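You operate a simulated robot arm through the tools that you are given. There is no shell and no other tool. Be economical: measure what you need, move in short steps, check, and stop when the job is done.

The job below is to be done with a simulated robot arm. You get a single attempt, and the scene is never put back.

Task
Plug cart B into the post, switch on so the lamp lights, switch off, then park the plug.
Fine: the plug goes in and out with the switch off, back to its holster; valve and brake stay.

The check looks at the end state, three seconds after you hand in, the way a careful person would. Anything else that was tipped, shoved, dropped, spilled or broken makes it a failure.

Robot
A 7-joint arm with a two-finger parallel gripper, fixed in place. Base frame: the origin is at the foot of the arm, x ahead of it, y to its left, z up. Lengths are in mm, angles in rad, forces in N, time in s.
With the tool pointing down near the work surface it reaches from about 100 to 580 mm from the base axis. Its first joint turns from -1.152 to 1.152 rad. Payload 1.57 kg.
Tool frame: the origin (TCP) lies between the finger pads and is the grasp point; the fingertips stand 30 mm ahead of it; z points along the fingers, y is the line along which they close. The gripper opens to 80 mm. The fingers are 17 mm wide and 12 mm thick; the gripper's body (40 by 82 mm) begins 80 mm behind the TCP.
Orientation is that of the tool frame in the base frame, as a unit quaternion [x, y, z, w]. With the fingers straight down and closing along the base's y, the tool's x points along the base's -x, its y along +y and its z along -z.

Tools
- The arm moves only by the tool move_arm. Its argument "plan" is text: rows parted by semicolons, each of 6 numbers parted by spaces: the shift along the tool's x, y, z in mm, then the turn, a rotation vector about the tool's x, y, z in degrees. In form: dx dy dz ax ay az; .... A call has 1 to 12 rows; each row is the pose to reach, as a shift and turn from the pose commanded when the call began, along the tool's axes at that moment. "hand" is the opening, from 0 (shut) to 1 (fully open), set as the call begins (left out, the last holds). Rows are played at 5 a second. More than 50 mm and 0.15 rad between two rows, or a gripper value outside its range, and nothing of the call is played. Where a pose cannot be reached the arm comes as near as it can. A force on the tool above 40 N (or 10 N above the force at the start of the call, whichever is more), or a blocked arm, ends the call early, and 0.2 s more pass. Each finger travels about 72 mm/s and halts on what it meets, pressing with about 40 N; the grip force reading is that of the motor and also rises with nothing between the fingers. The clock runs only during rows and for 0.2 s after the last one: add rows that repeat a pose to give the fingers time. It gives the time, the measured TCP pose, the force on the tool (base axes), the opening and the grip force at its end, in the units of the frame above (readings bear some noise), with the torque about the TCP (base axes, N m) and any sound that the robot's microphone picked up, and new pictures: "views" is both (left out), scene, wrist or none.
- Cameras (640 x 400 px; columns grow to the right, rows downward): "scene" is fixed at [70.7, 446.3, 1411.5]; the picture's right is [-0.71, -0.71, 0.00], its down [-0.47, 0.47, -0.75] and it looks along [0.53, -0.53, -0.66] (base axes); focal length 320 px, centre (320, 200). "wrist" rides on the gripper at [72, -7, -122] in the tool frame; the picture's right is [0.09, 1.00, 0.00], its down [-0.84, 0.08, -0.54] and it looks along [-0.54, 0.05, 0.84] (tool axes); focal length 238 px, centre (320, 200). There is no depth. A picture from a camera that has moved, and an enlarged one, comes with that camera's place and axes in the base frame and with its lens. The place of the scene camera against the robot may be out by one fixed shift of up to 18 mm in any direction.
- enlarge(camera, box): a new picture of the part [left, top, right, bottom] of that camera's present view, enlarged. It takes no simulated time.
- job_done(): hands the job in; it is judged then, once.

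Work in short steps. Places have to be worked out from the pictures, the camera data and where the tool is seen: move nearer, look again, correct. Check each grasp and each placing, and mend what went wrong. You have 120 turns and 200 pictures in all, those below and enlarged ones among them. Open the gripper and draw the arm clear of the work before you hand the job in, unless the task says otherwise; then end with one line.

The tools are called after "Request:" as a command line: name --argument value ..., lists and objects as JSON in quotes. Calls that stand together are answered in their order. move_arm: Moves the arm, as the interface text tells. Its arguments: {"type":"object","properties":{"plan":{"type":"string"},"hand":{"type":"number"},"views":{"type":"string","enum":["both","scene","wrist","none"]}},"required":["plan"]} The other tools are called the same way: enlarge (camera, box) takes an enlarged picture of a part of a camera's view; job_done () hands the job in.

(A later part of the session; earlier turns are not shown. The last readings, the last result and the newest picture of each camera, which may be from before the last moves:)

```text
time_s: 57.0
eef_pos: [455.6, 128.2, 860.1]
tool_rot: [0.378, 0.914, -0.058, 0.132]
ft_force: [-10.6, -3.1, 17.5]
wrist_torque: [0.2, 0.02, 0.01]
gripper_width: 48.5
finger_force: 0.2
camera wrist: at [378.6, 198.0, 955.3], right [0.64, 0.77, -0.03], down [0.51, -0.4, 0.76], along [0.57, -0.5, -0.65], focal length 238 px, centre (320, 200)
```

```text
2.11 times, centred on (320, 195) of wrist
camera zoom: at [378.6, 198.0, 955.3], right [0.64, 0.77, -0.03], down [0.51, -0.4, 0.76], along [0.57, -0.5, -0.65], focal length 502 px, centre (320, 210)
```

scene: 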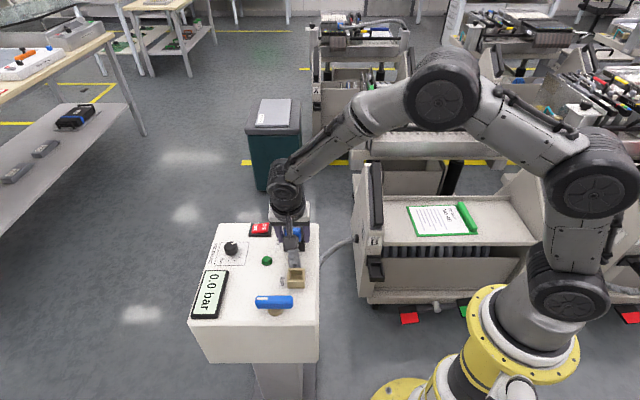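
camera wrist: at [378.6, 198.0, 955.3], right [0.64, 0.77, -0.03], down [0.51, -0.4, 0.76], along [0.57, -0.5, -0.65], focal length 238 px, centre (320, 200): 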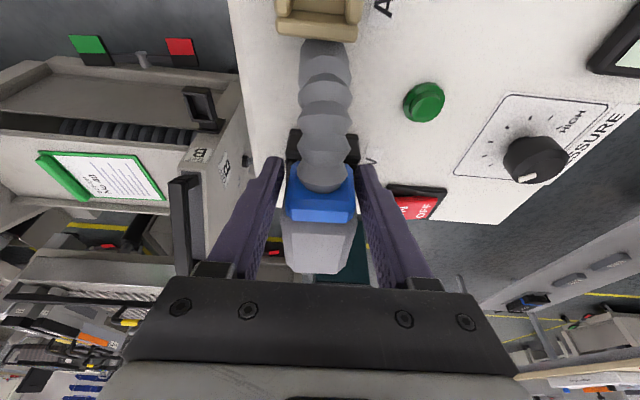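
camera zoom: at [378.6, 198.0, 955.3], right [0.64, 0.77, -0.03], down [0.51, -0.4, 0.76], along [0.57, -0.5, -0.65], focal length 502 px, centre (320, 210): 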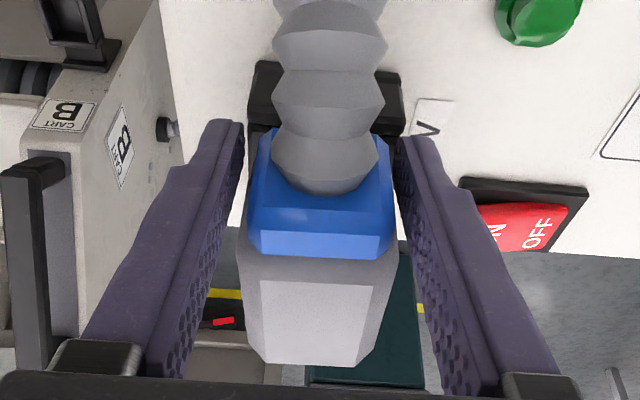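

The opening stopped at 48.5 mm, probably the tips rubbing on the rim with 17 N of vertical load. I'll raise the tool 5 mm to free them.

Request:
move_arm --plan "-0.6 0 -2 0 0 0; -1.2 0 -4 0 0 0; -1.8 0 -6 0 0 0; -1.8 0 -6 0 0 0" --views "wrist"

Request:
enlarge --camera "wrist" --box '[240, 100, 400, 290]'

```text
time_s: 58.0
eef_pos: [457.3, 128.6, 866.9]
tool_rot: [0.378, 0.914, -0.057, 0.134]
ft_force: [-0.2, 0.6, -0.2]
wrist_torque: [0.01, 0.02, 0.01]
gripper_width: 57.9
finger_force: 0.0
camera wrist: at [380.0, 198.3, 961.4], right [0.64, 0.77, -0.03], down [0.51, -0.4, 0.76], along [0.57, -0.5, -0.65], focal length 238 px, centre (320, 200)
```

wrist: 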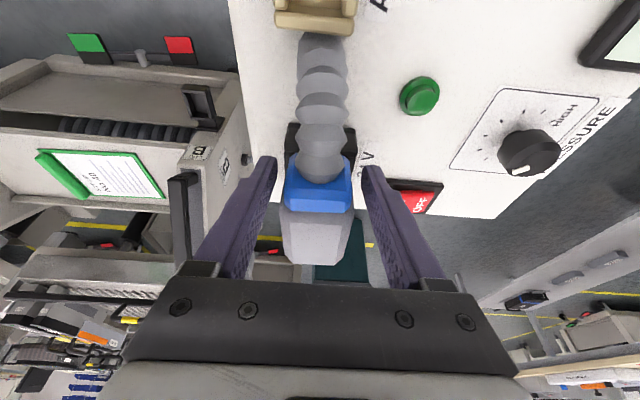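

```text
2.11 times, centred on (320, 195) of wrist
camera zoom: at [380.0, 198.3, 961.4], right [0.64, 0.77, -0.03], down [0.51, -0.4, 0.76], along [0.57, -0.5, -0.65], focal length 502 px, centre (320, 210)
```

zoom: 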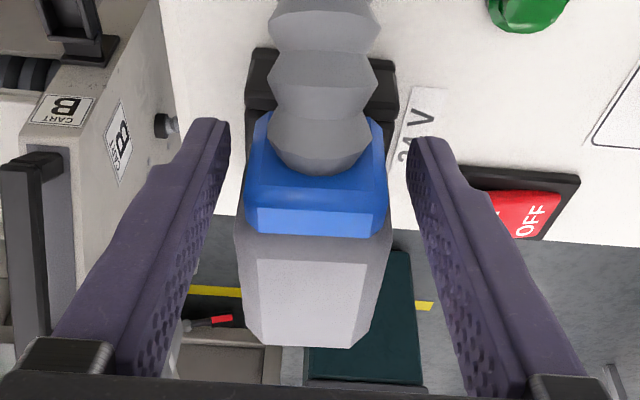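

Released cleanly. The plug stands upright with its top at z≈882, 54 mm above the rim as it was in the holster. I'll rise, unpitch to vertical over the plug, close the fingers, and press its top to make sure it's seated.

Request:
move_arm --plan "-13 0 -43 0 0 0; -26 0 -86 0 0 0; -37 0 -82 0 6 0; -48 0 -79 0 12 0; -59 0 -76 0 17 0; -59 0 -76 0 17 0" --views "none"

Request:
move_arm --plan "0 0 0 0 0 0; 0 0 0 0 0 0; 0 0 0 0 0 0; 0 0 0 0 0 0" --hand 0 --views "both"

Request:
enlarge --camera "scene" --box '[240, 190, 340, 270]'

```text
time_s: 59.4
eef_pos: [481.0, 104.9, 955.9]
tool_rot: [0.382, 0.924, 0.0, -0.003]
ft_force: [-0.4, 0.1, 0.2]
wrist_torque: [0.0, 0.01, 0.01]
gripper_width: 57.6
finger_force: 0.1
```

```text
time_s: 60.4
eef_pos: [482.8, 103.8, 957.8]
tool_rot: [0.382, 0.924, 0.0, -0.003]
ft_force: [0.0, -0.2, 0.3]
wrist_torque: [0.01, -0.02, -0.02]
gripper_width: 0.2
finger_force: 21.0
camera wrist: at [426.7, 150.6, 1079.2], right [0.64, 0.77, 0.0], down [0.65, -0.54, 0.54], along [0.41, -0.34, -0.84], focal length 238 px, centre (320, 200)
```

scene: 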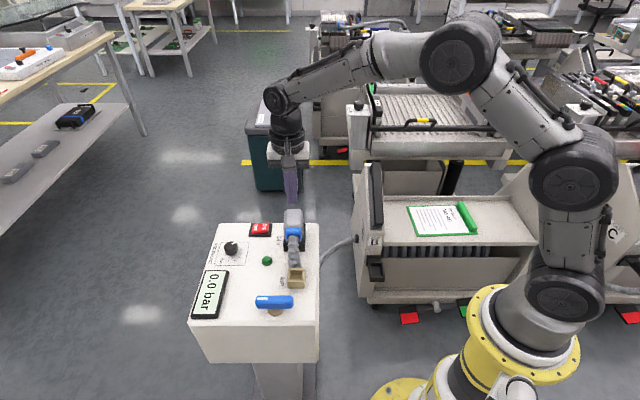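
wrist: 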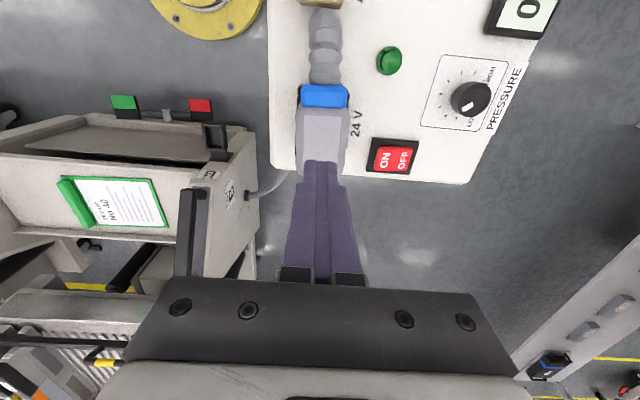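

```text
5.00 times, centred on (290, 230) of scene
camera zoom: at [70.7, 446.3, 1411.5], right [-0.71, -0.71, 0.0], down [-0.47, 0.47, -0.75], along [0.53, -0.53, -0.66], focal length 1600 px, centre (470, 50)
```

zoom: 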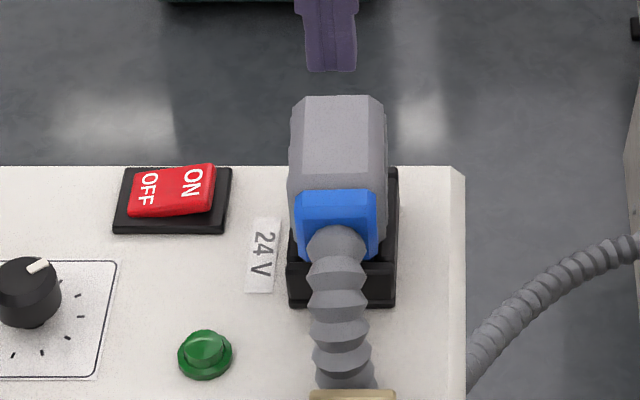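

The plug stands properly in the socket. I'll press down on its top centre slowly, watching the force.

Request:
move_arm --plan "0 0 20 0 0 0; 0 0 38 0 0 0; 0 0 42 0 0 0; 0 0 44 0 0 0; 0 0 46 0 0 0; 0 0 48 0 0 0; 0 0 50 0 0 0; 0 0 52 0 0 0; 0 0 52 0 0 0" --views "none"

```text
time_s: 61.9
eef_pos: [484.4, 106.0, 914.7]
tool_rot: [0.382, 0.924, 0.004, 0.004]
ft_force: [-1.6, 0.0, 3.7]
wrist_torque: [-0.04, 0.08, 0.02]
gripper_width: 0.3
finger_force: 21.1
stopped in row 7: the force on the tool passed its limit at 43 N (the readings are from after the stop); the commanded pose is now the measured one
```

It resisted 43 N at top z≈883. I'll press once more to see whether it goes any deeper.

Request:
move_arm --plan "0 0 2 0 0 0; 0 0 4 0 0 0; 0 0 6 0 0 0; 0 0 7.5 0 0 0; 0 0 7.5 0 0 0; 0 0 7.5 0 0 0" --views "none"

```text
time_s: 62.7
eef_pos: [485.4, 106.1, 914.2]
tool_rot: [0.382, 0.924, 0.005, 0.005]
ft_force: [-5.0, -1.0, 5.6]
wrist_torque: [-0.01, 0.23, -0.01]
gripper_width: 0.0
finger_force: 21.3
stopped in row 3: the force on the tool passed its limit at 44 N (the readings are from after the stop); the commanded pose is now the measured one
```

It's a hard stop. I'll rise and look closely for tilt or incomplete seating.

Request:
move_arm --plan "0 0 -40 0 0 0; 40 30 -70 0 0 0; 80 60 -90 0 0 0; 80 60 -90 0 0 0"

Request:
enlarge --camera "wrist" --box '[200, 60, 360, 220]'

Request:
enlarge --camera "scene" --box '[265, 195, 325, 255]'

```text
refused: row 2 steps farther than a row can; nothing moved
```

```text
2.50 times, centred on (280, 140) of wrist
camera zoom: at [428.3, 151.6, 1035.9], right [0.64, 0.77, 0.01], down [0.64, -0.54, 0.55], along [0.43, -0.34, -0.84], focal length 596 px, centre (420, 350)
```

zoom: 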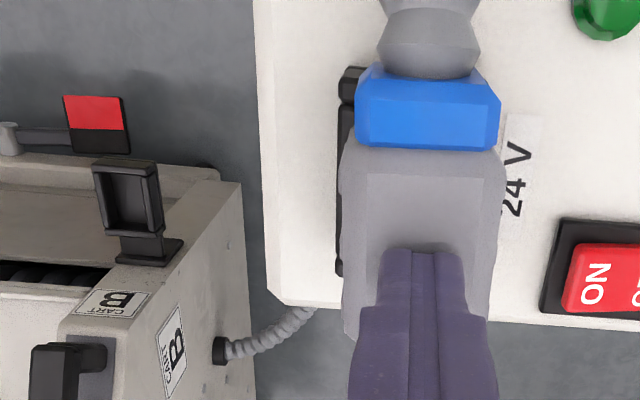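

```text
6.67 times, centred on (295, 225) of scene
camera zoom: at [70.5, 446.3, 1411.5], right [-0.71, -0.71, 0.0], down [-0.47, 0.47, -0.75], along [0.53, -0.53, -0.66], focal length 2134 px, centre (487, 33)
```

zoom: 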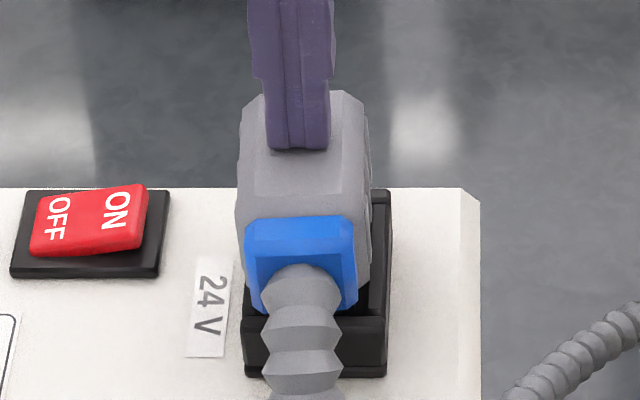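

Both views show the plug sitting about 3.5 mm off to the +lateral side, so its shoulder is likely on the rim. I'll regrasp it with the tool vertical and centred on the socket (lat 415.2), which recentres it, then press down in grip. First I rise and open.

Request:
move_arm --plan "0 0 -30 0 0 0; 1 -3 -45 0 0 0; 1 -3 -45 0 0 0" --views "none"

Request:
move_arm --plan "0 0 0 0 0 0; 0 0 0 0 0 0; 0 0 0 0 0 0; 0 0 0 0 0 0; 0 0 0 0 0 0" --hand 0.75 --views "wrist"

Request:
enlarge --camera "wrist" --box '[240, 60, 400, 220]'

```text
time_s: 63.5
eef_pos: [484.6, 103.0, 959.1]
tool_rot: [0.382, 0.924, 0.004, 0.005]
ft_force: [-0.6, 0.9, 0.3]
wrist_torque: [0.04, 0.0, 0.01]
gripper_width: 0.0
finger_force: 21.6
```

```text
time_s: 64.7
eef_pos: [483.6, 104.9, 958.3]
tool_rot: [0.382, 0.924, 0.005, 0.005]
ft_force: [0.7, 0.7, -0.3]
wrist_torque: [0.05, 0.01, -0.02]
gripper_width: 59.8
finger_force: 0.0
camera wrist: at [426.3, 149.5, 1080.3], right [0.64, 0.77, 0.01], down [0.64, -0.54, 0.55], along [0.43, -0.34, -0.84], focal length 238 px, centre (320, 200)
```

wrist: 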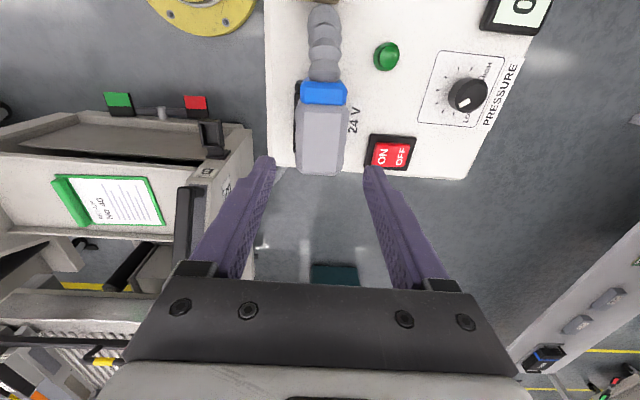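

```text
2.50 times, centred on (320, 140) of wrist
camera zoom: at [426.3, 149.5, 1080.3], right [0.64, 0.77, 0.01], down [0.64, -0.54, 0.55], along [0.43, -0.34, -0.84], focal length 596 px, centre (320, 350)
```

zoom: 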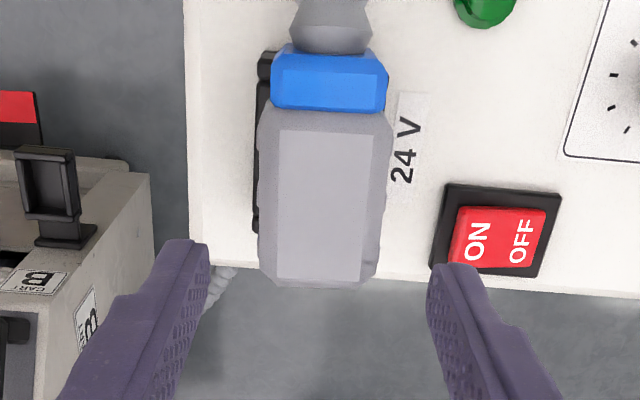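

The top view puts the plug at lat ≈418 and about 3 mm too far forward, against a socket centre of about 415.5. I'll descend around it, keeping the fingertips above the rim, and grip to recentre it.

Request:
move_arm --plan "0 -0.5 20 0 0 0; 0 -0.5 40 0 0 0; 0 -0.5 60 0 0 0; 0 -0.5 75 0 0 0; 0 -0.5 82 0 0 0; 0 -0.5 82 0 0 0" --views "wrist"

Request:
move_arm --plan "0 0 0 0 0 0; 0 0 0 0 0 0; 0 0 0 0 0 0" --hand 0 --views "none"

```text
time_s: 66.1
eef_pos: [481.9, 105.4, 878.6]
tool_rot: [0.382, 0.924, 0.005, 0.005]
ft_force: [1.0, 0.3, 0.0]
wrist_torque: [-0.01, 0.0, 0.0]
gripper_width: 60.1
finger_force: 0.1
camera wrist: at [425.7, 151.2, 997.9], right [0.64, 0.77, 0.01], down [0.64, -0.54, 0.55], along [0.43, -0.34, -0.84], focal length 238 px, centre (320, 200)
```

wrist: 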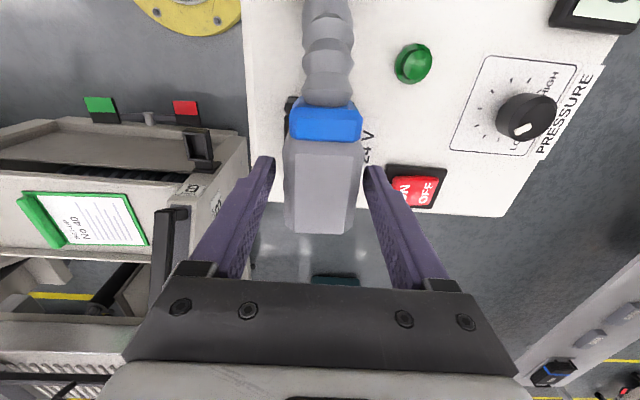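

```text
time_s: 66.9
eef_pos: [483.1, 106.2, 877.2]
tool_rot: [0.382, 0.924, 0.006, 0.005]
ft_force: [0.1, 0.2, -0.4]
wrist_torque: [-0.05, 0.0, 0.04]
gripper_width: 44.0
finger_force: 40.8
```

Gripped at 44 mm. I'll shift 3 mm back and 1 mm lateral, reading the forces.

Request:
move_arm --plan "1.5 -0.5 0 0 0 0; 3 -1 0 0 0 0; 3 -1 0 0 0 0" --views "none"

Request:
move_arm --plan "0 0 1.5 0 0 0; 0 0 3 0 0 0; 0 0 4.5 0 0 0; 0 0 4.5 0 0 0" --views "none"

```text
time_s: 67.7
eef_pos: [480.8, 106.7, 877.3]
tool_rot: [0.382, 0.924, 0.005, 0.006]
ft_force: [0.5, 0.7, 0.7]
wrist_torque: [-0.04, -0.06, -0.02]
gripper_width: 43.6
finger_force: 40.0
```

```text
time_s: 68.7
eef_pos: [482.4, 106.8, 876.6]
tool_rot: [0.383, 0.924, 0.01, 0.01]
ft_force: [-2.7, 1.0, 31.8]
wrist_torque: [-0.21, 0.58, -0.07]
gripper_width: 43.9
finger_force: 39.7
```

The resistance acts on the -lateral side with no descent, so it's not properly in. I'll lift the plug, now held centrally and vertically, and inspect the nose from the side.

Request:
move_arm --plan "0 0 -40 0 0 0; 0 0 -80 0 0 0; 0 0 -90 0 0 -8; 0 0 -90 0 0 -16; 0 0 -90 0 0 -24; 0 0 -90 0 0 -32; 0 0 -90 0 0 -40; 0 0 -90 0 0 -48; 0 0 -90 0 0 -56; 0 0 -90 0 0 -64; 0 0 -90 0 0 -64" --views "scene"

Request:
enlarge --camera "scene" --box '[255, 155, 335, 235]'

Request:
enlarge --camera "scene" --box '[275, 215, 315, 255]'

```text
time_s: 71.1
eef_pos: [478.2, 105.9, 962.9]
tool_rot: [-0.167, 0.986, 0.002, 0.007]
ft_force: [0.4, -0.1, -2.5]
wrist_torque: [0.0, 0.01, 0.01]
gripper_width: 43.9
finger_force: 39.9
```

scene: 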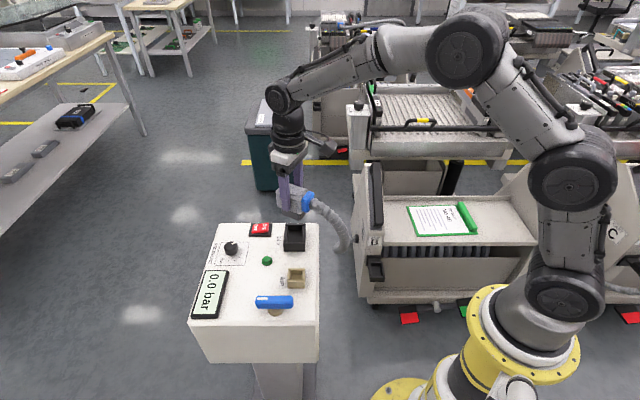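

```text
5.00 times, centred on (295, 195) of scene
camera zoom: at [70.7, 446.3, 1411.4], right [-0.71, -0.71, 0.0], down [-0.47, 0.47, -0.75], along [0.53, -0.53, -0.66], focal length 1600 px, centre (445, 225)
```

zoom: 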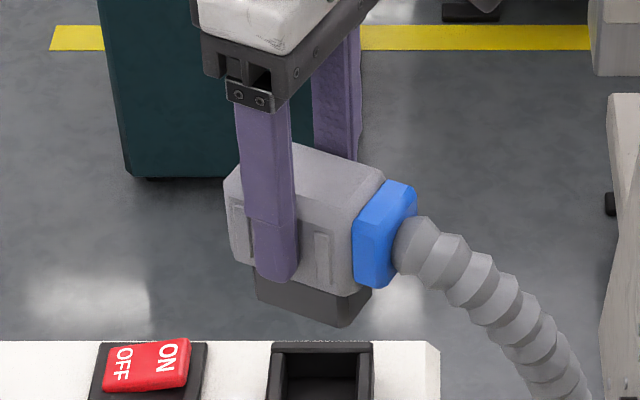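

```text
10.00 times, centred on (295, 235) of scene
camera zoom: at [70.7, 446.3, 1411.4], right [-0.71, -0.71, 0.0], down [-0.47, 0.47, -0.75], along [0.53, -0.53, -0.66], focal length 3201 px, centre (570, -150)
```

zoom: 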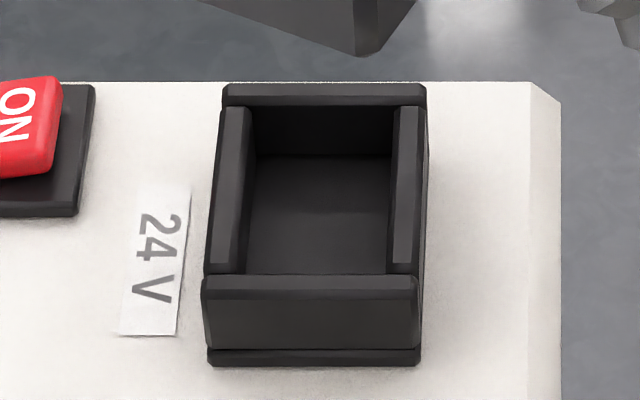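

Now the geometry is clear. The cavity is about 35x58 mm and only about 17 mm deep, and the nose is loose in it, so the plug does rest seated with the shoulder around the rim and some play. The last position (TCP 480.8,106.7, z≈877) had it centred. I'll rotate back, lower it there, and release.

Request:
move_arm --plan "-1 0 0 0 0 8; -2 0 0 0 0 16; -2.7 0 0 0 0 24; -2.7 0 0 0 0 32; -2.7 0 0 0 0 40; -2.7 0 0 0 0 48; -2.7 0 0 0 0 56; -2.7 0 0 0 0 64; -2.7 0 30 0 0 64; -2.7 0 60 0 0 64; -2.7 0 60 0 0 64" --views "wrist"

Request:
enlarge --camera "wrist" --box '[240, 60, 400, 240]'

```text
time_s: 73.5
eef_pos: [481.1, 104.0, 902.0]
tool_rot: [0.382, 0.924, 0.005, 0.005]
ft_force: [0.1, 1.1, -2.2]
wrist_torque: [-0.01, -0.03, 0.02]
gripper_width: 43.7
finger_force: 39.9
camera wrist: at [424.6, 149.7, 1022.5], right [0.64, 0.77, 0.01], down [0.64, -0.54, 0.55], along [0.43, -0.34, -0.84], focal length 238 px, centre (320, 200)
```

wrist: 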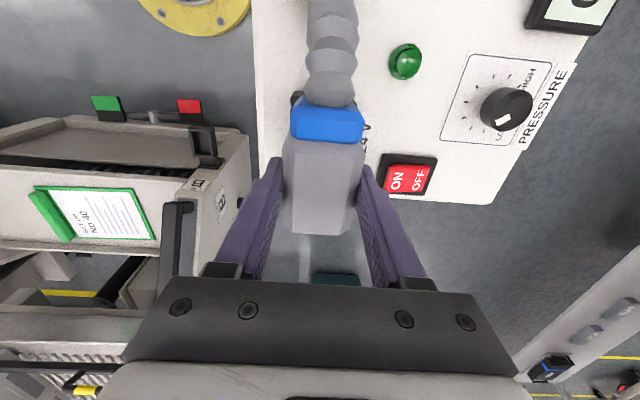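

```text
2.22 times, centred on (320, 150) of wrist
camera zoom: at [424.6, 149.7, 1022.5], right [0.64, 0.77, 0.01], down [0.64, -0.54, 0.55], along [0.43, -0.34, -0.84], focal length 530 px, centre (320, 311)
```

zoom: 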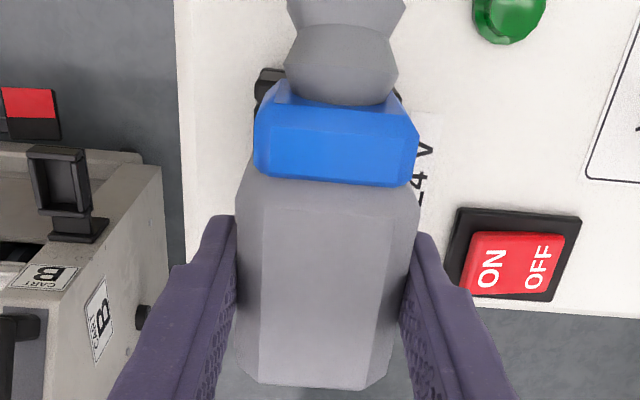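

Aligned with the socket. Small correction (+1.3 lateral, 2 back), then down 24 mm to just touching.

Request:
move_arm --plan "1 0.7 0 0 0 0; 2 1.3 6 0 0 0; 2 1.3 12 0 0 0; 2 1.3 18 0 0 0; 2 1.3 22 0 0 0; 2 1.3 24 0 0 0; 2 1.3 26 0 0 0; 2 1.3 26 0 0 0" --views "none"

```text
time_s: 75.3
eef_pos: [480.8, 107.4, 876.7]
tool_rot: [0.382, 0.924, 0.005, 0.004]
ft_force: [-8.3, -4.8, 2.3]
wrist_torque: [-0.43, 0.51, -0.2]
gripper_width: 43.7
finger_force: 39.8
```

The side force acts about 70 mm below the TCP: the nose is deep inside and touching the +lateral cavity wall. I'll shift -1.2 mm and press lightly again.

Request:
move_arm --plan "0 -0.6 0 0 0 0; 0 -1.2 0 0 0 0; 0 -1.2 1 0 0 0; 0 -1.2 2 0 0 0; 0 -1.2 2 0 0 0" --views "none"

```text
time_s: 76.5
eef_pos: [481.9, 109.3, 876.0]
tool_rot: [0.382, 0.924, 0.006, 0.007]
ft_force: [-11.2, -2.6, 17.0]
wrist_torque: [-0.63, 0.59, -0.19]
gripper_width: 43.9
finger_force: 40.0
```

The measured lateral position drifted toward +. I'll command a bigger lateral shift back while unloading vertically.

Request:
move_arm --plan "0 -1 -2 0 0 0; 0 -2 -2 0 0 0; 0 -3 -2 0 0 0; 0 -3 -2 0 0 0" --views "none"

```text
time_s: 77.5
eef_pos: [479.2, 106.8, 877.4]
tool_rot: [0.381, 0.924, 0.006, 0.005]
ft_force: [-1.2, 0.5, -2.6]
wrist_torque: [0.02, 0.0, 0.03]
gripper_width: 43.7
finger_force: 40.4
```

No load now (lat 414.3). Pressing straight down in small steps.

Request:
move_arm --plan "0 0 1 0 0 0; 0 0 2 0 0 0; 0 0 3 0 0 0; 0 0 4 0 0 0; 0 0 4 0 0 0" --views "none"

```text
time_s: 78.7
eef_pos: [480.9, 106.7, 876.1]
tool_rot: [0.381, 0.924, 0.006, 0.006]
ft_force: [-11.7, -1.5, 34.8]
wrist_torque: [-0.8, 0.86, -0.24]
gripper_width: 44.2
finger_force: 40.1
```

The force pattern suggests the plug is rolled about 1°, nose toward +lateral. I'll unload, correct the roll by +1.2°, and press again.

Request:
move_arm --plan "0 0 -4 0 0 0; 0 0 -4 1.2 0 0; 0 0 -2 1.2 0 0; 0 0 0 1.2 0 0; 0 0 0 1.2 0 0" --views "none"

```text
time_s: 79.9
eef_pos: [480.3, 105.1, 875.0]
tool_rot: [0.382, 0.924, -0.003, 0.003]
ft_force: [-3.8, -4.0, 28.7]
wrist_torque: [-0.15, -0.29, 0.03]
gripper_width: 43.7
finger_force: 39.6
```

Now contact is balanced on both sides at TCP 875 with 31 N, so the shoulder sits evenly on the rim. Unloading and releasing.

Request:
move_arm --plan "0 0 -2 0 0 0; 0 0 -2.5 0 0 0; 0 0 -2.5 0 0 0" --views "none"

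Request:
move_arm --plan "0 0 0 0 0 0; 0 0 0 0 0 0; 0 0 -15 0 0 0; 0 0 -50 0 0 0; 0 0 -90 0 0 0; 0 0 -90 0 0 0" --hand 0.75 --views "both"

Request:
enlarge --camera "wrist" --box '[240, 60, 400, 220]'

Request:
enlarge --camera "scene" --box '[265, 195, 325, 255]'

```text
time_s: 80.7
eef_pos: [478.5, 107.0, 875.4]
tool_rot: [0.382, 0.924, -0.005, 0.001]
ft_force: [5.0, -1.1, 11.4]
wrist_torque: [-0.16, -0.77, 0.02]
gripper_width: 43.6
finger_force: 39.8
```

```text
time_s: 82.1
eef_pos: [477.8, 107.6, 964.5]
tool_rot: [0.382, 0.924, -0.004, 0.001]
ft_force: [-0.8, -0.9, -0.2]
wrist_torque: [0.02, -0.01, 0.0]
gripper_width: 60.1
finger_force: 0.1
camera wrist: at [422.2, 155.6, 1084.4], right [0.64, 0.77, -0.01], down [0.65, -0.53, 0.55], along [0.42, -0.35, -0.84], focal length 238 px, centre (320, 200)
```

scene: 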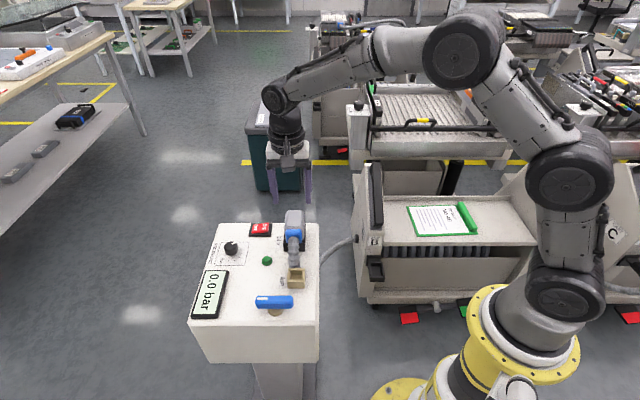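
wrist: 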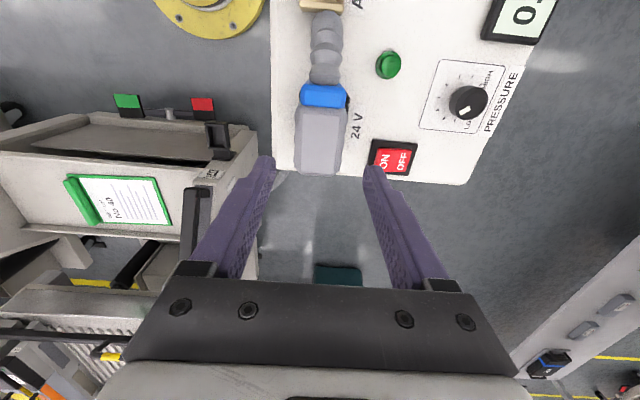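

```text
2.50 times, centred on (320, 140) of wrist
camera zoom: at [422.2, 155.6, 1084.4], right [0.64, 0.77, -0.01], down [0.65, -0.53, 0.55], along [0.42, -0.35, -0.84], focal length 596 px, centre (320, 350)
```

zoom: 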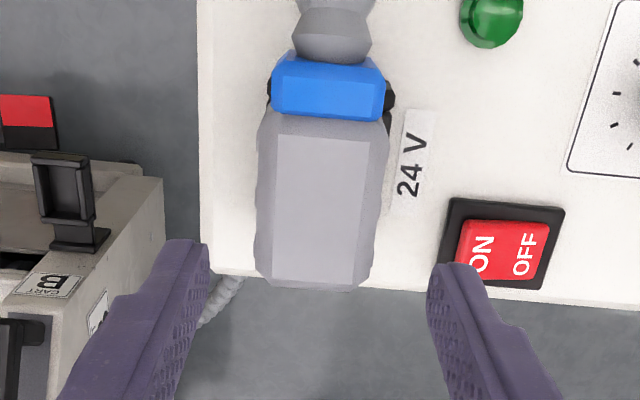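

```text
6.67 times, centred on (295, 225) of scene
camera zoom: at [70.7, 446.3, 1411.5], right [-0.71, -0.71, 0.0], down [-0.47, 0.47, -0.75], along [0.53, -0.53, -0.66], focal length 2134 px, centre (487, 33)
```

zoom: 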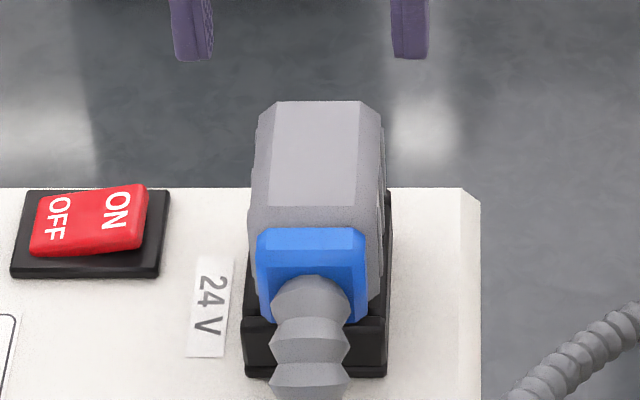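

Now it's properly seated: centred, with the blue collar overlapping the near rim just as in the holster. Next is the switch. The ON side is raised, near (560,137,~820). I'll close the fingers and move above it.

Request:
move_arm --plan "-12 26 0 0 0 0; -25 52 0 0 0 0; -37 78 0 0 0 0; -37 78 20 0 0 0; -37 78 45 0 0 0; -37 78 45 0 0 0" --hand 0 --views "both"

Request:
enlarge --camera "wrist" --box '[240, 80, 400, 220]'

Request:
enlarge --camera "scene" --box '[230, 180, 310, 250]'

```text
time_s: 83.5
eef_pos: [561.5, 136.7, 918.7]
tool_rot: [0.383, 0.924, -0.004, 0.0]
ft_force: [0.6, -0.4, -0.5]
wrist_torque: [0.04, 0.0, -0.01]
gripper_width: 0.0
finger_force: 21.4
camera wrist: at [505.3, 184.2, 1039.5], right [0.64, 0.77, -0.01], down [0.65, -0.53, 0.55], along [0.42, -0.35, -0.84], focal length 238 px, centre (320, 200)
```

scene: 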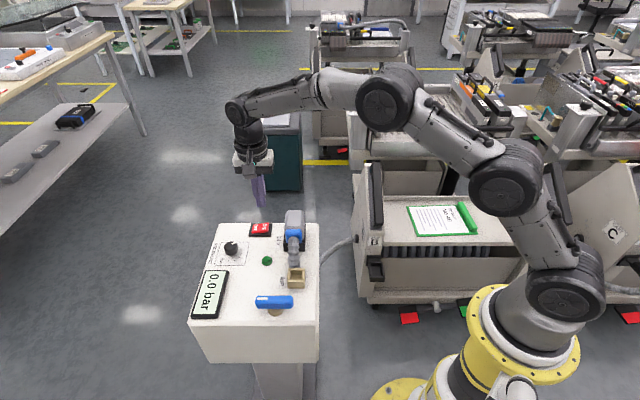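
wrist: 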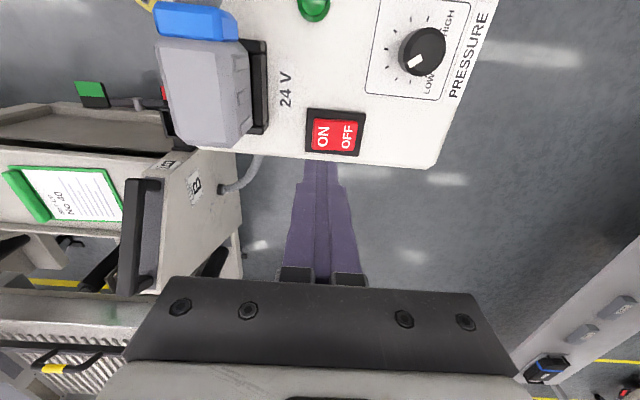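

```text
2.86 times, centred on (320, 150) of wrist
camera zoom: at [505.3, 184.2, 1039.5], right [0.64, 0.77, -0.01], down [0.65, -0.53, 0.55], along [0.42, -0.35, -0.84], focal length 681 px, centre (320, 343)
```

zoom: 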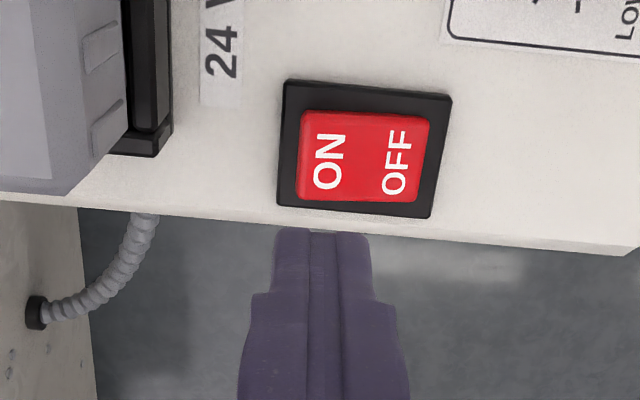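

```text
5.71 times, centred on (270, 215) of scene
camera zoom: at [70.7, 446.3, 1411.5], right [-0.71, -0.71, 0.0], down [-0.47, 0.47, -0.75], along [0.53, -0.53, -0.66], focal length 1829 px, centre (606, 114)
```

zoom: 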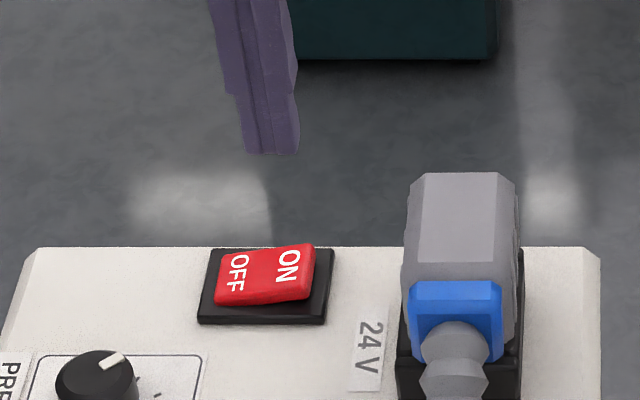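

The fingertip is right over ON. Descending to about 10 mm above, then pressing slowly.

Request:
move_arm --plan "0 0 25 0 0 0; 0 0 50 0 0 0; 0 0 60 0 0 0; 0 0 60 0 0 0" --views "none"

Request:
move_arm --plan "0 0 2 0 0 0; 0 0 4 0 0 0; 0 0 6 0 0 0; 0 0 8 0 0 0; 0 0 10 0 0 0; 0 0 12 0 0 0; 0 0 14 0 0 0; 0 0 16 0 0 0; 0 0 18 0 0 0; 0 0 20 0 0 0; 0 0 22 0 0 0; 0 0 24 0 0 0" --views "both"

Request:
enlarge --camera "scene" --box '[230, 200, 310, 280]'

```text
time_s: 84.5
eef_pos: [561.7, 134.1, 859.2]
tool_rot: [0.381, 0.924, -0.004, 0.001]
ft_force: [0.6, -0.4, 0.3]
wrist_torque: [0.03, 0.0, 0.02]
gripper_width: 0.0
finger_force: 21.4
```

```text
time_s: 87.0
eef_pos: [561.2, 134.7, 842.6]
tool_rot: [0.382, 0.924, -0.004, 0.001]
ft_force: [-5.7, -1.7, 6.7]
wrist_torque: [0.02, 0.16, 0.04]
gripper_width: 0.0
finger_force: 21.3
stopped in row 12: the force on the tool passed its limit at 43 N (the readings are from after the stop); the commanded pose is now the measured one
camera wrist: at [505.4, 182.4, 963.7], right [0.64, 0.77, -0.01], down [0.65, -0.53, 0.55], along [0.42, -0.35, -0.84], focal length 238 px, centre (320, 200)
```

scene: 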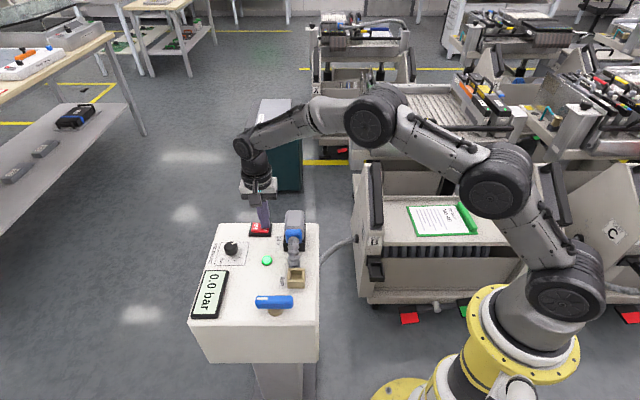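
wrist: 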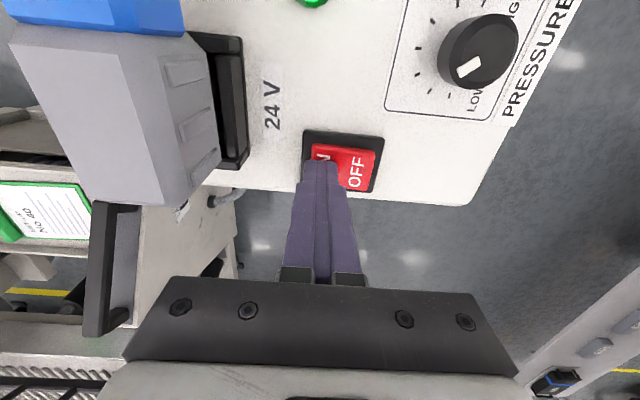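

```text
5.00 times, centred on (270, 240) of scene
camera zoom: at [70.4, 446.2, 1411.5], right [-0.71, -0.71, 0.0], down [-0.47, 0.47, -0.75], along [0.53, -0.53, -0.66], focal length 1600 px, centre (570, 0)
```

zoom: 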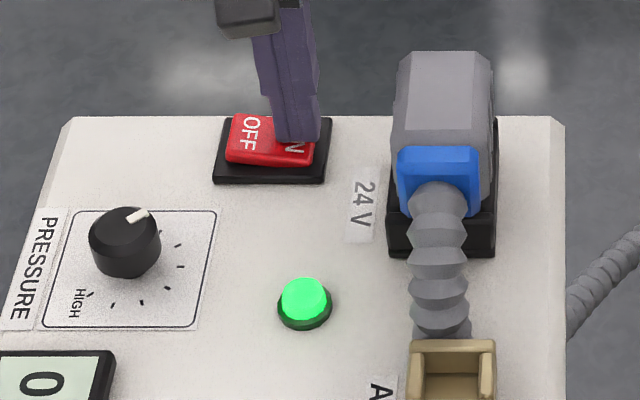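

The lamp is lit. Now I rise, move over to OFF (about +26 mm lateral), and press.

Request:
move_arm --plan "0 0 -15 0 0 0; 0 0 -30 0 0 0; 1 13 -30 0 0 0; 2 26 -30 0 0 0; 2 26 -15 0 0 0; 2 26 -12 0 0 0" --views "scene"

Request:
enlarge --camera "scene" --box '[230, 200, 310, 280]'

Request:
move_arm --plan "0 0 2 0 0 0; 0 0 4 0 0 0; 0 0 6 0 0 0; 0 0 8 0 0 0; 0 0 10 0 0 0; 0 0 12 0 0 0; 0 0 14 0 0 0; 0 0 16 0 0 0; 0 0 18 0 0 0; 0 0 20 0 0 0" --views "scene"

Request:
enlarge --camera "scene" --box '[230, 200, 310, 280]'

```text
time_s: 88.4
eef_pos: [577.5, 155.0, 853.0]
tool_rot: [0.382, 0.924, -0.004, 0.001]
ft_force: [-1.1, 0.0, -0.4]
wrist_torque: [-0.01, -0.03, -0.02]
gripper_width: 0.0
finger_force: 21.4
```

scene: 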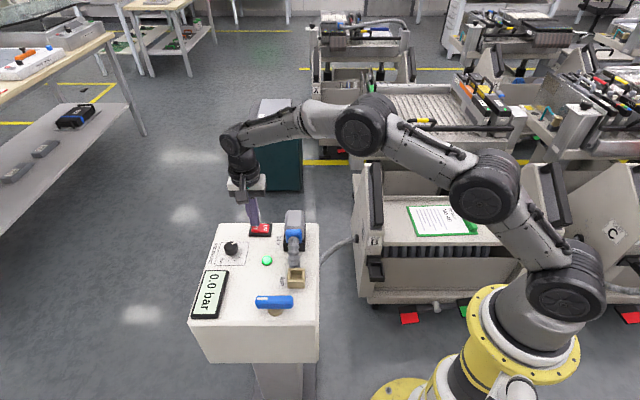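

```text
5.00 times, centred on (270, 240) of scene
camera zoom: at [70.7, 446.3, 1411.5], right [-0.71, -0.71, 0.0], down [-0.47, 0.47, -0.75], along [0.53, -0.53, -0.66], focal length 1600 px, centre (570, 0)
```

zoom: 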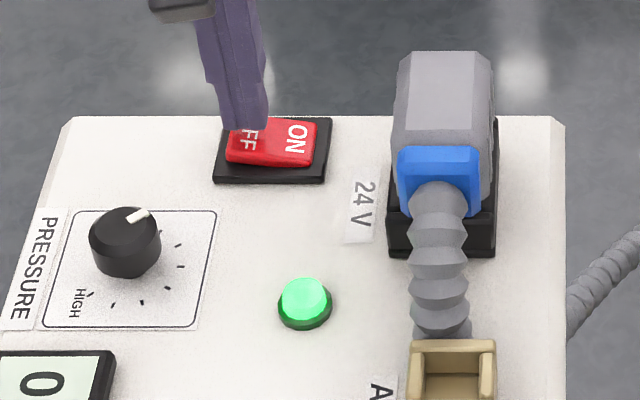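

```text
time_s: 90.4
eef_pos: [579.9, 156.4, 842.5]
tool_rot: [0.382, 0.924, -0.002, 0.005]
ft_force: [-0.9, -0.8, 3.6]
wrist_torque: [-0.02, 0.12, 0.04]
gripper_width: 0.0
finger_force: 21.3
stopped in row 9: the force on the tool passed its limit at 43 N (the readings are from after the stop); the commanded pose is now the measured one
```

scene: 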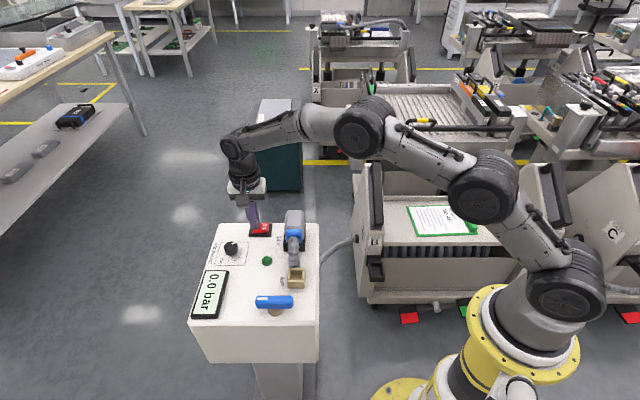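

```text
5.00 times, centred on (270, 240) of scene
camera zoom: at [70.6, 446.3, 1411.5], right [-0.71, -0.71, 0.0], down [-0.47, 0.47, -0.75], along [0.53, -0.53, -0.66], focal length 1600 px, centre (570, 0)
```

zoom: 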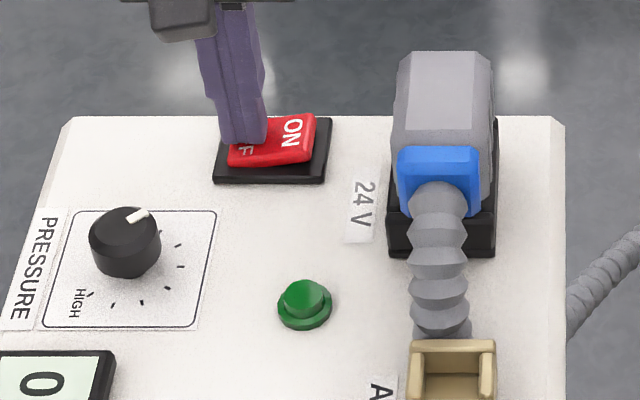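

The lamp is off and the rocker is back to OFF. I'll rise and return over the plug with the gripper opening.

Request:
move_arm --plan "0 0 -41 0 0 0; 0 0 -82 0 0 0; 0 0 -123 0 0.6 0; 12 -36 -123 0 0.6 0; 24 -71 -123 0 0.6 0; 35.7 -106.5 -123 0 0.6 0; 35.7 -106.5 -123 0 0.6 0" --views "none"

Request:
move_arm --plan "0 0 0 0 0 0; 0 0 0 0 0 0; 0 0 0 0 0 0; 0 0 0 0 0 0; 0 0 0 0 0 0" --hand 0.75 --views "wrist"

Request:
enlarge --camera "wrist" --box '[240, 60, 400, 220]'

```text
time_s: 92.0
eef_pos: [476.6, 107.9, 964.3]
tool_rot: [0.382, 0.924, 0.002, -0.001]
ft_force: [-0.5, 0.3, 0.1]
wrist_torque: [0.02, -0.04, -0.02]
gripper_width: 0.2
finger_force: 21.1
```

```text
time_s: 93.2
eef_pos: [478.1, 108.6, 965.0]
tool_rot: [0.382, 0.924, 0.0, -0.001]
ft_force: [1.0, -0.4, 0.7]
wrist_torque: [0.01, -0.01, -0.01]
gripper_width: 60.2
finger_force: 0.1
camera wrist: at [422.2, 154.0, 1086.0], right [0.64, 0.77, 0.0], down [0.65, -0.54, 0.54], along [0.42, -0.34, -0.84], focal length 238 px, centre (320, 200)
```

wrist: 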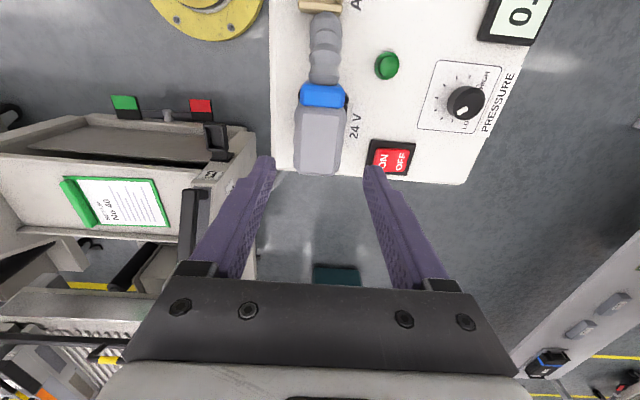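

```text
2.50 times, centred on (320, 140) of wrist
camera zoom: at [422.2, 154.0, 1086.0], right [0.64, 0.77, 0.0], down [0.65, -0.54, 0.54], along [0.42, -0.34, -0.84], focal length 596 px, centre (320, 350)
```

zoom: 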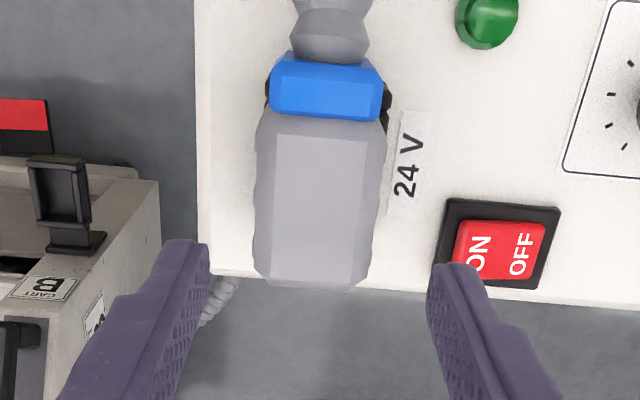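

The plug is centred under the open gripper. Descending and gripping.

Request:
move_arm --plan "0 0 30 0 0 0; 0 0 60 0 0 0; 0 0 80 0 0 0; 0 0 87 0 0 0; 0 0 87 0 0 0" --views "none"

Request:
move_arm --plan "0 0 0 0 0 0; 0 0 0 0 0 0; 0 0 0 0 0 0" --hand 0 --views "none"

Request:
move_arm --plan "0 0 -8 0 0 0; 0 0 -16 0 0 0; 0 0 -30 0 0 0; 0 0 -60 0 0 0; 0 0 -85 0 0 0; 0 0 -85 0 0 0" --views "both"

Request:
enlarge --camera "wrist" --box '[240, 80, 400, 240]'

```text
time_s: 94.4
eef_pos: [477.5, 106.0, 875.9]
tool_rot: [0.382, 0.924, 0.002, -0.002]
ft_force: [-0.2, -0.3, 0.1]
wrist_torque: [0.0, -0.02, -0.01]
gripper_width: 60.2
finger_force: 0.1
```

```text
time_s: 95.2
eef_pos: [475.9, 106.2, 875.7]
tool_rot: [0.382, 0.924, 0.001, -0.001]
ft_force: [-0.2, -0.6, -0.4]
wrist_torque: [-0.05, -0.04, 0.04]
gripper_width: 43.6
finger_force: 39.8
```

```text
time_s: 96.6
eef_pos: [477.7, 104.9, 960.5]
tool_rot: [0.382, 0.924, 0.0, 0.0]
ft_force: [0.2, -0.2, -2.0]
wrist_torque: [-0.03, -0.04, -0.02]
gripper_width: 43.6
finger_force: 39.7
camera wrist: at [422.2, 151.1, 1082.8], right [0.64, 0.77, 0.0], down [0.65, -0.54, 0.54], along [0.42, -0.34, -0.84], focal length 238 px, centre (320, 200)
```

scene: 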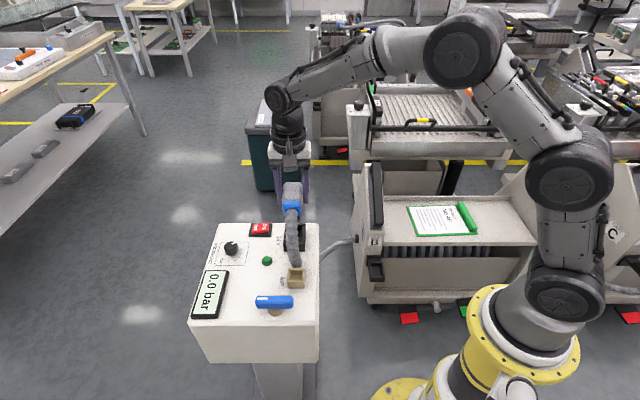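
wrist: 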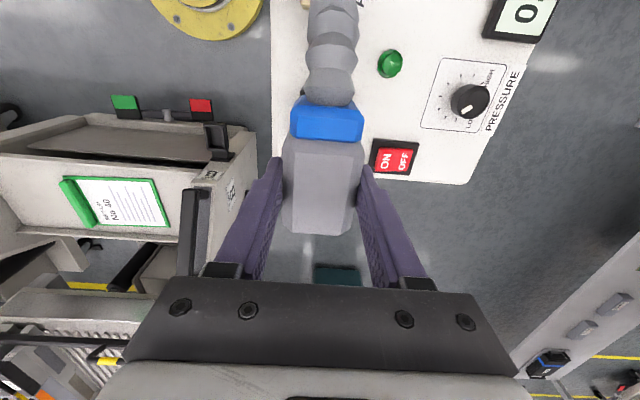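

```text
2.50 times, centred on (320, 160) of wrist
camera zoom: at [422.2, 151.1, 1082.8], right [0.64, 0.77, 0.0], down [0.65, -0.54, 0.54], along [0.42, -0.34, -0.84], focal length 596 px, centre (320, 300)
```

zoom: 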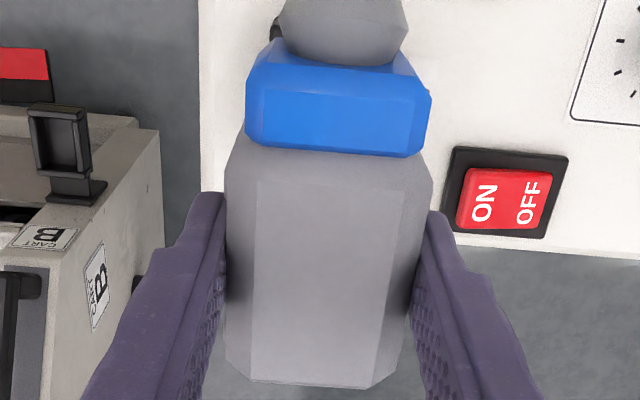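

Plug is held cleanly and the switch is off. I'll carry it at height back to above the holster (target TCP x≈402, y≈-188).

Request:
move_arm --plan "-22 -37 0 0 0 0; -44 -74 0 0 0 0; -66 -112 0 0 0 0; -88 -149 0 0 0 0; -110 -186 0 0 0 0; -132 -223 0 0 0 0; -153.5 -260.5 0 0 0 0; -153.5 -260.5 0 0 0 0" --views "both"

```text
time_s: 98.4
eef_pos: [400.1, -189.9, 963.1]
tool_rot: [0.382, 0.924, 0.0, -0.001]
ft_force: [-0.4, 0.4, -2.9]
wrist_torque: [-0.02, 0.0, -0.02]
gripper_width: 43.9
finger_force: 40.2
camera wrist: at [345.6, -144.5, 1084.0], right [0.64, 0.77, 0.0], down [0.65, -0.54, 0.54], along [0.42, -0.34, -0.84], focal length 238 px, centre (320, 200)
```

scene: 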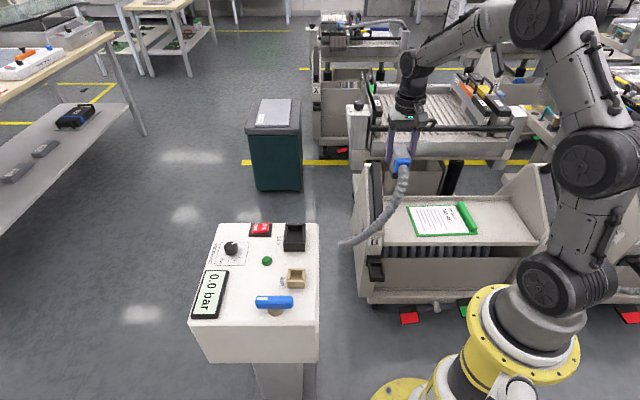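
wrist: 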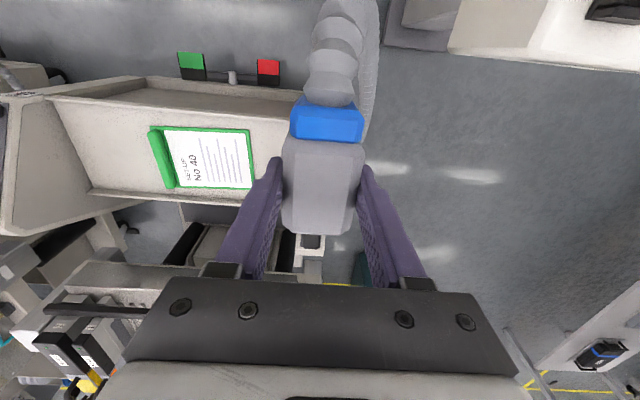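

On station. Descending to z≈640.

Request:
move_arm --plan "0 0 40 0 0 0; 0 0 80 0 0 0; 0 0 120 0 0 0; 0 0 160 0 0 0; 0 0 200 0 0 0; 0 0 240 0 0 0; 0 0 280 0 0 0; 0 0 320 0 0 0; 0 0 320 0 0 0" --views "both"

Request:
enlarge --camera "scene" --box '[335, 200, 425, 300]'

```text
time_s: 100.4
eef_pos: [402.3, -183.4, 643.0]
tool_rot: [0.381, 0.924, 0.0, -0.001]
ft_force: [-0.6, -0.1, -2.4]
wrist_torque: [0.04, -0.01, 0.02]
gripper_width: 43.8
finger_force: 40.5
camera wrist: at [345.6, -138.4, 763.9], right [0.64, 0.77, 0.0], down [0.65, -0.54, 0.54], along [0.42, -0.34, -0.84], focal length 238 px, centre (320, 200)
```

scene: 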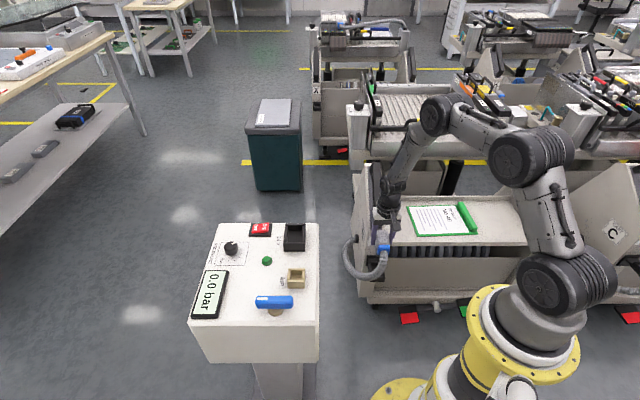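
wrist: 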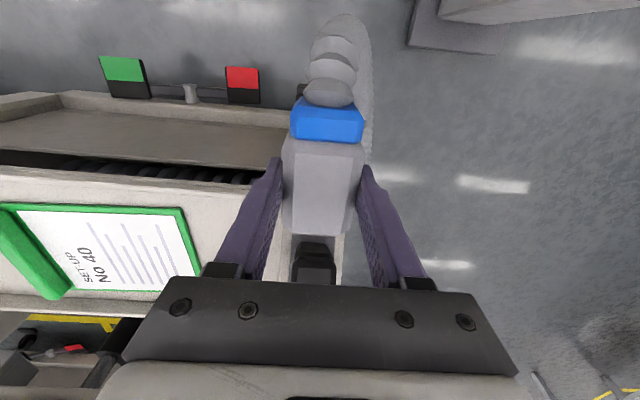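

```text
4.00 times, centred on (380, 250) of scene
camera zoom: at [70.7, 446.3, 1411.5], right [-0.71, -0.71, 0.0], down [-0.47, 0.47, -0.75], along [0.53, -0.53, -0.66], focal length 1280 px, centre (80, 0)
```

zoom: 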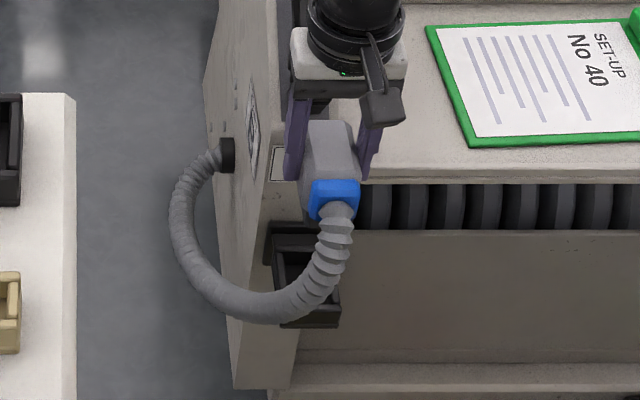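

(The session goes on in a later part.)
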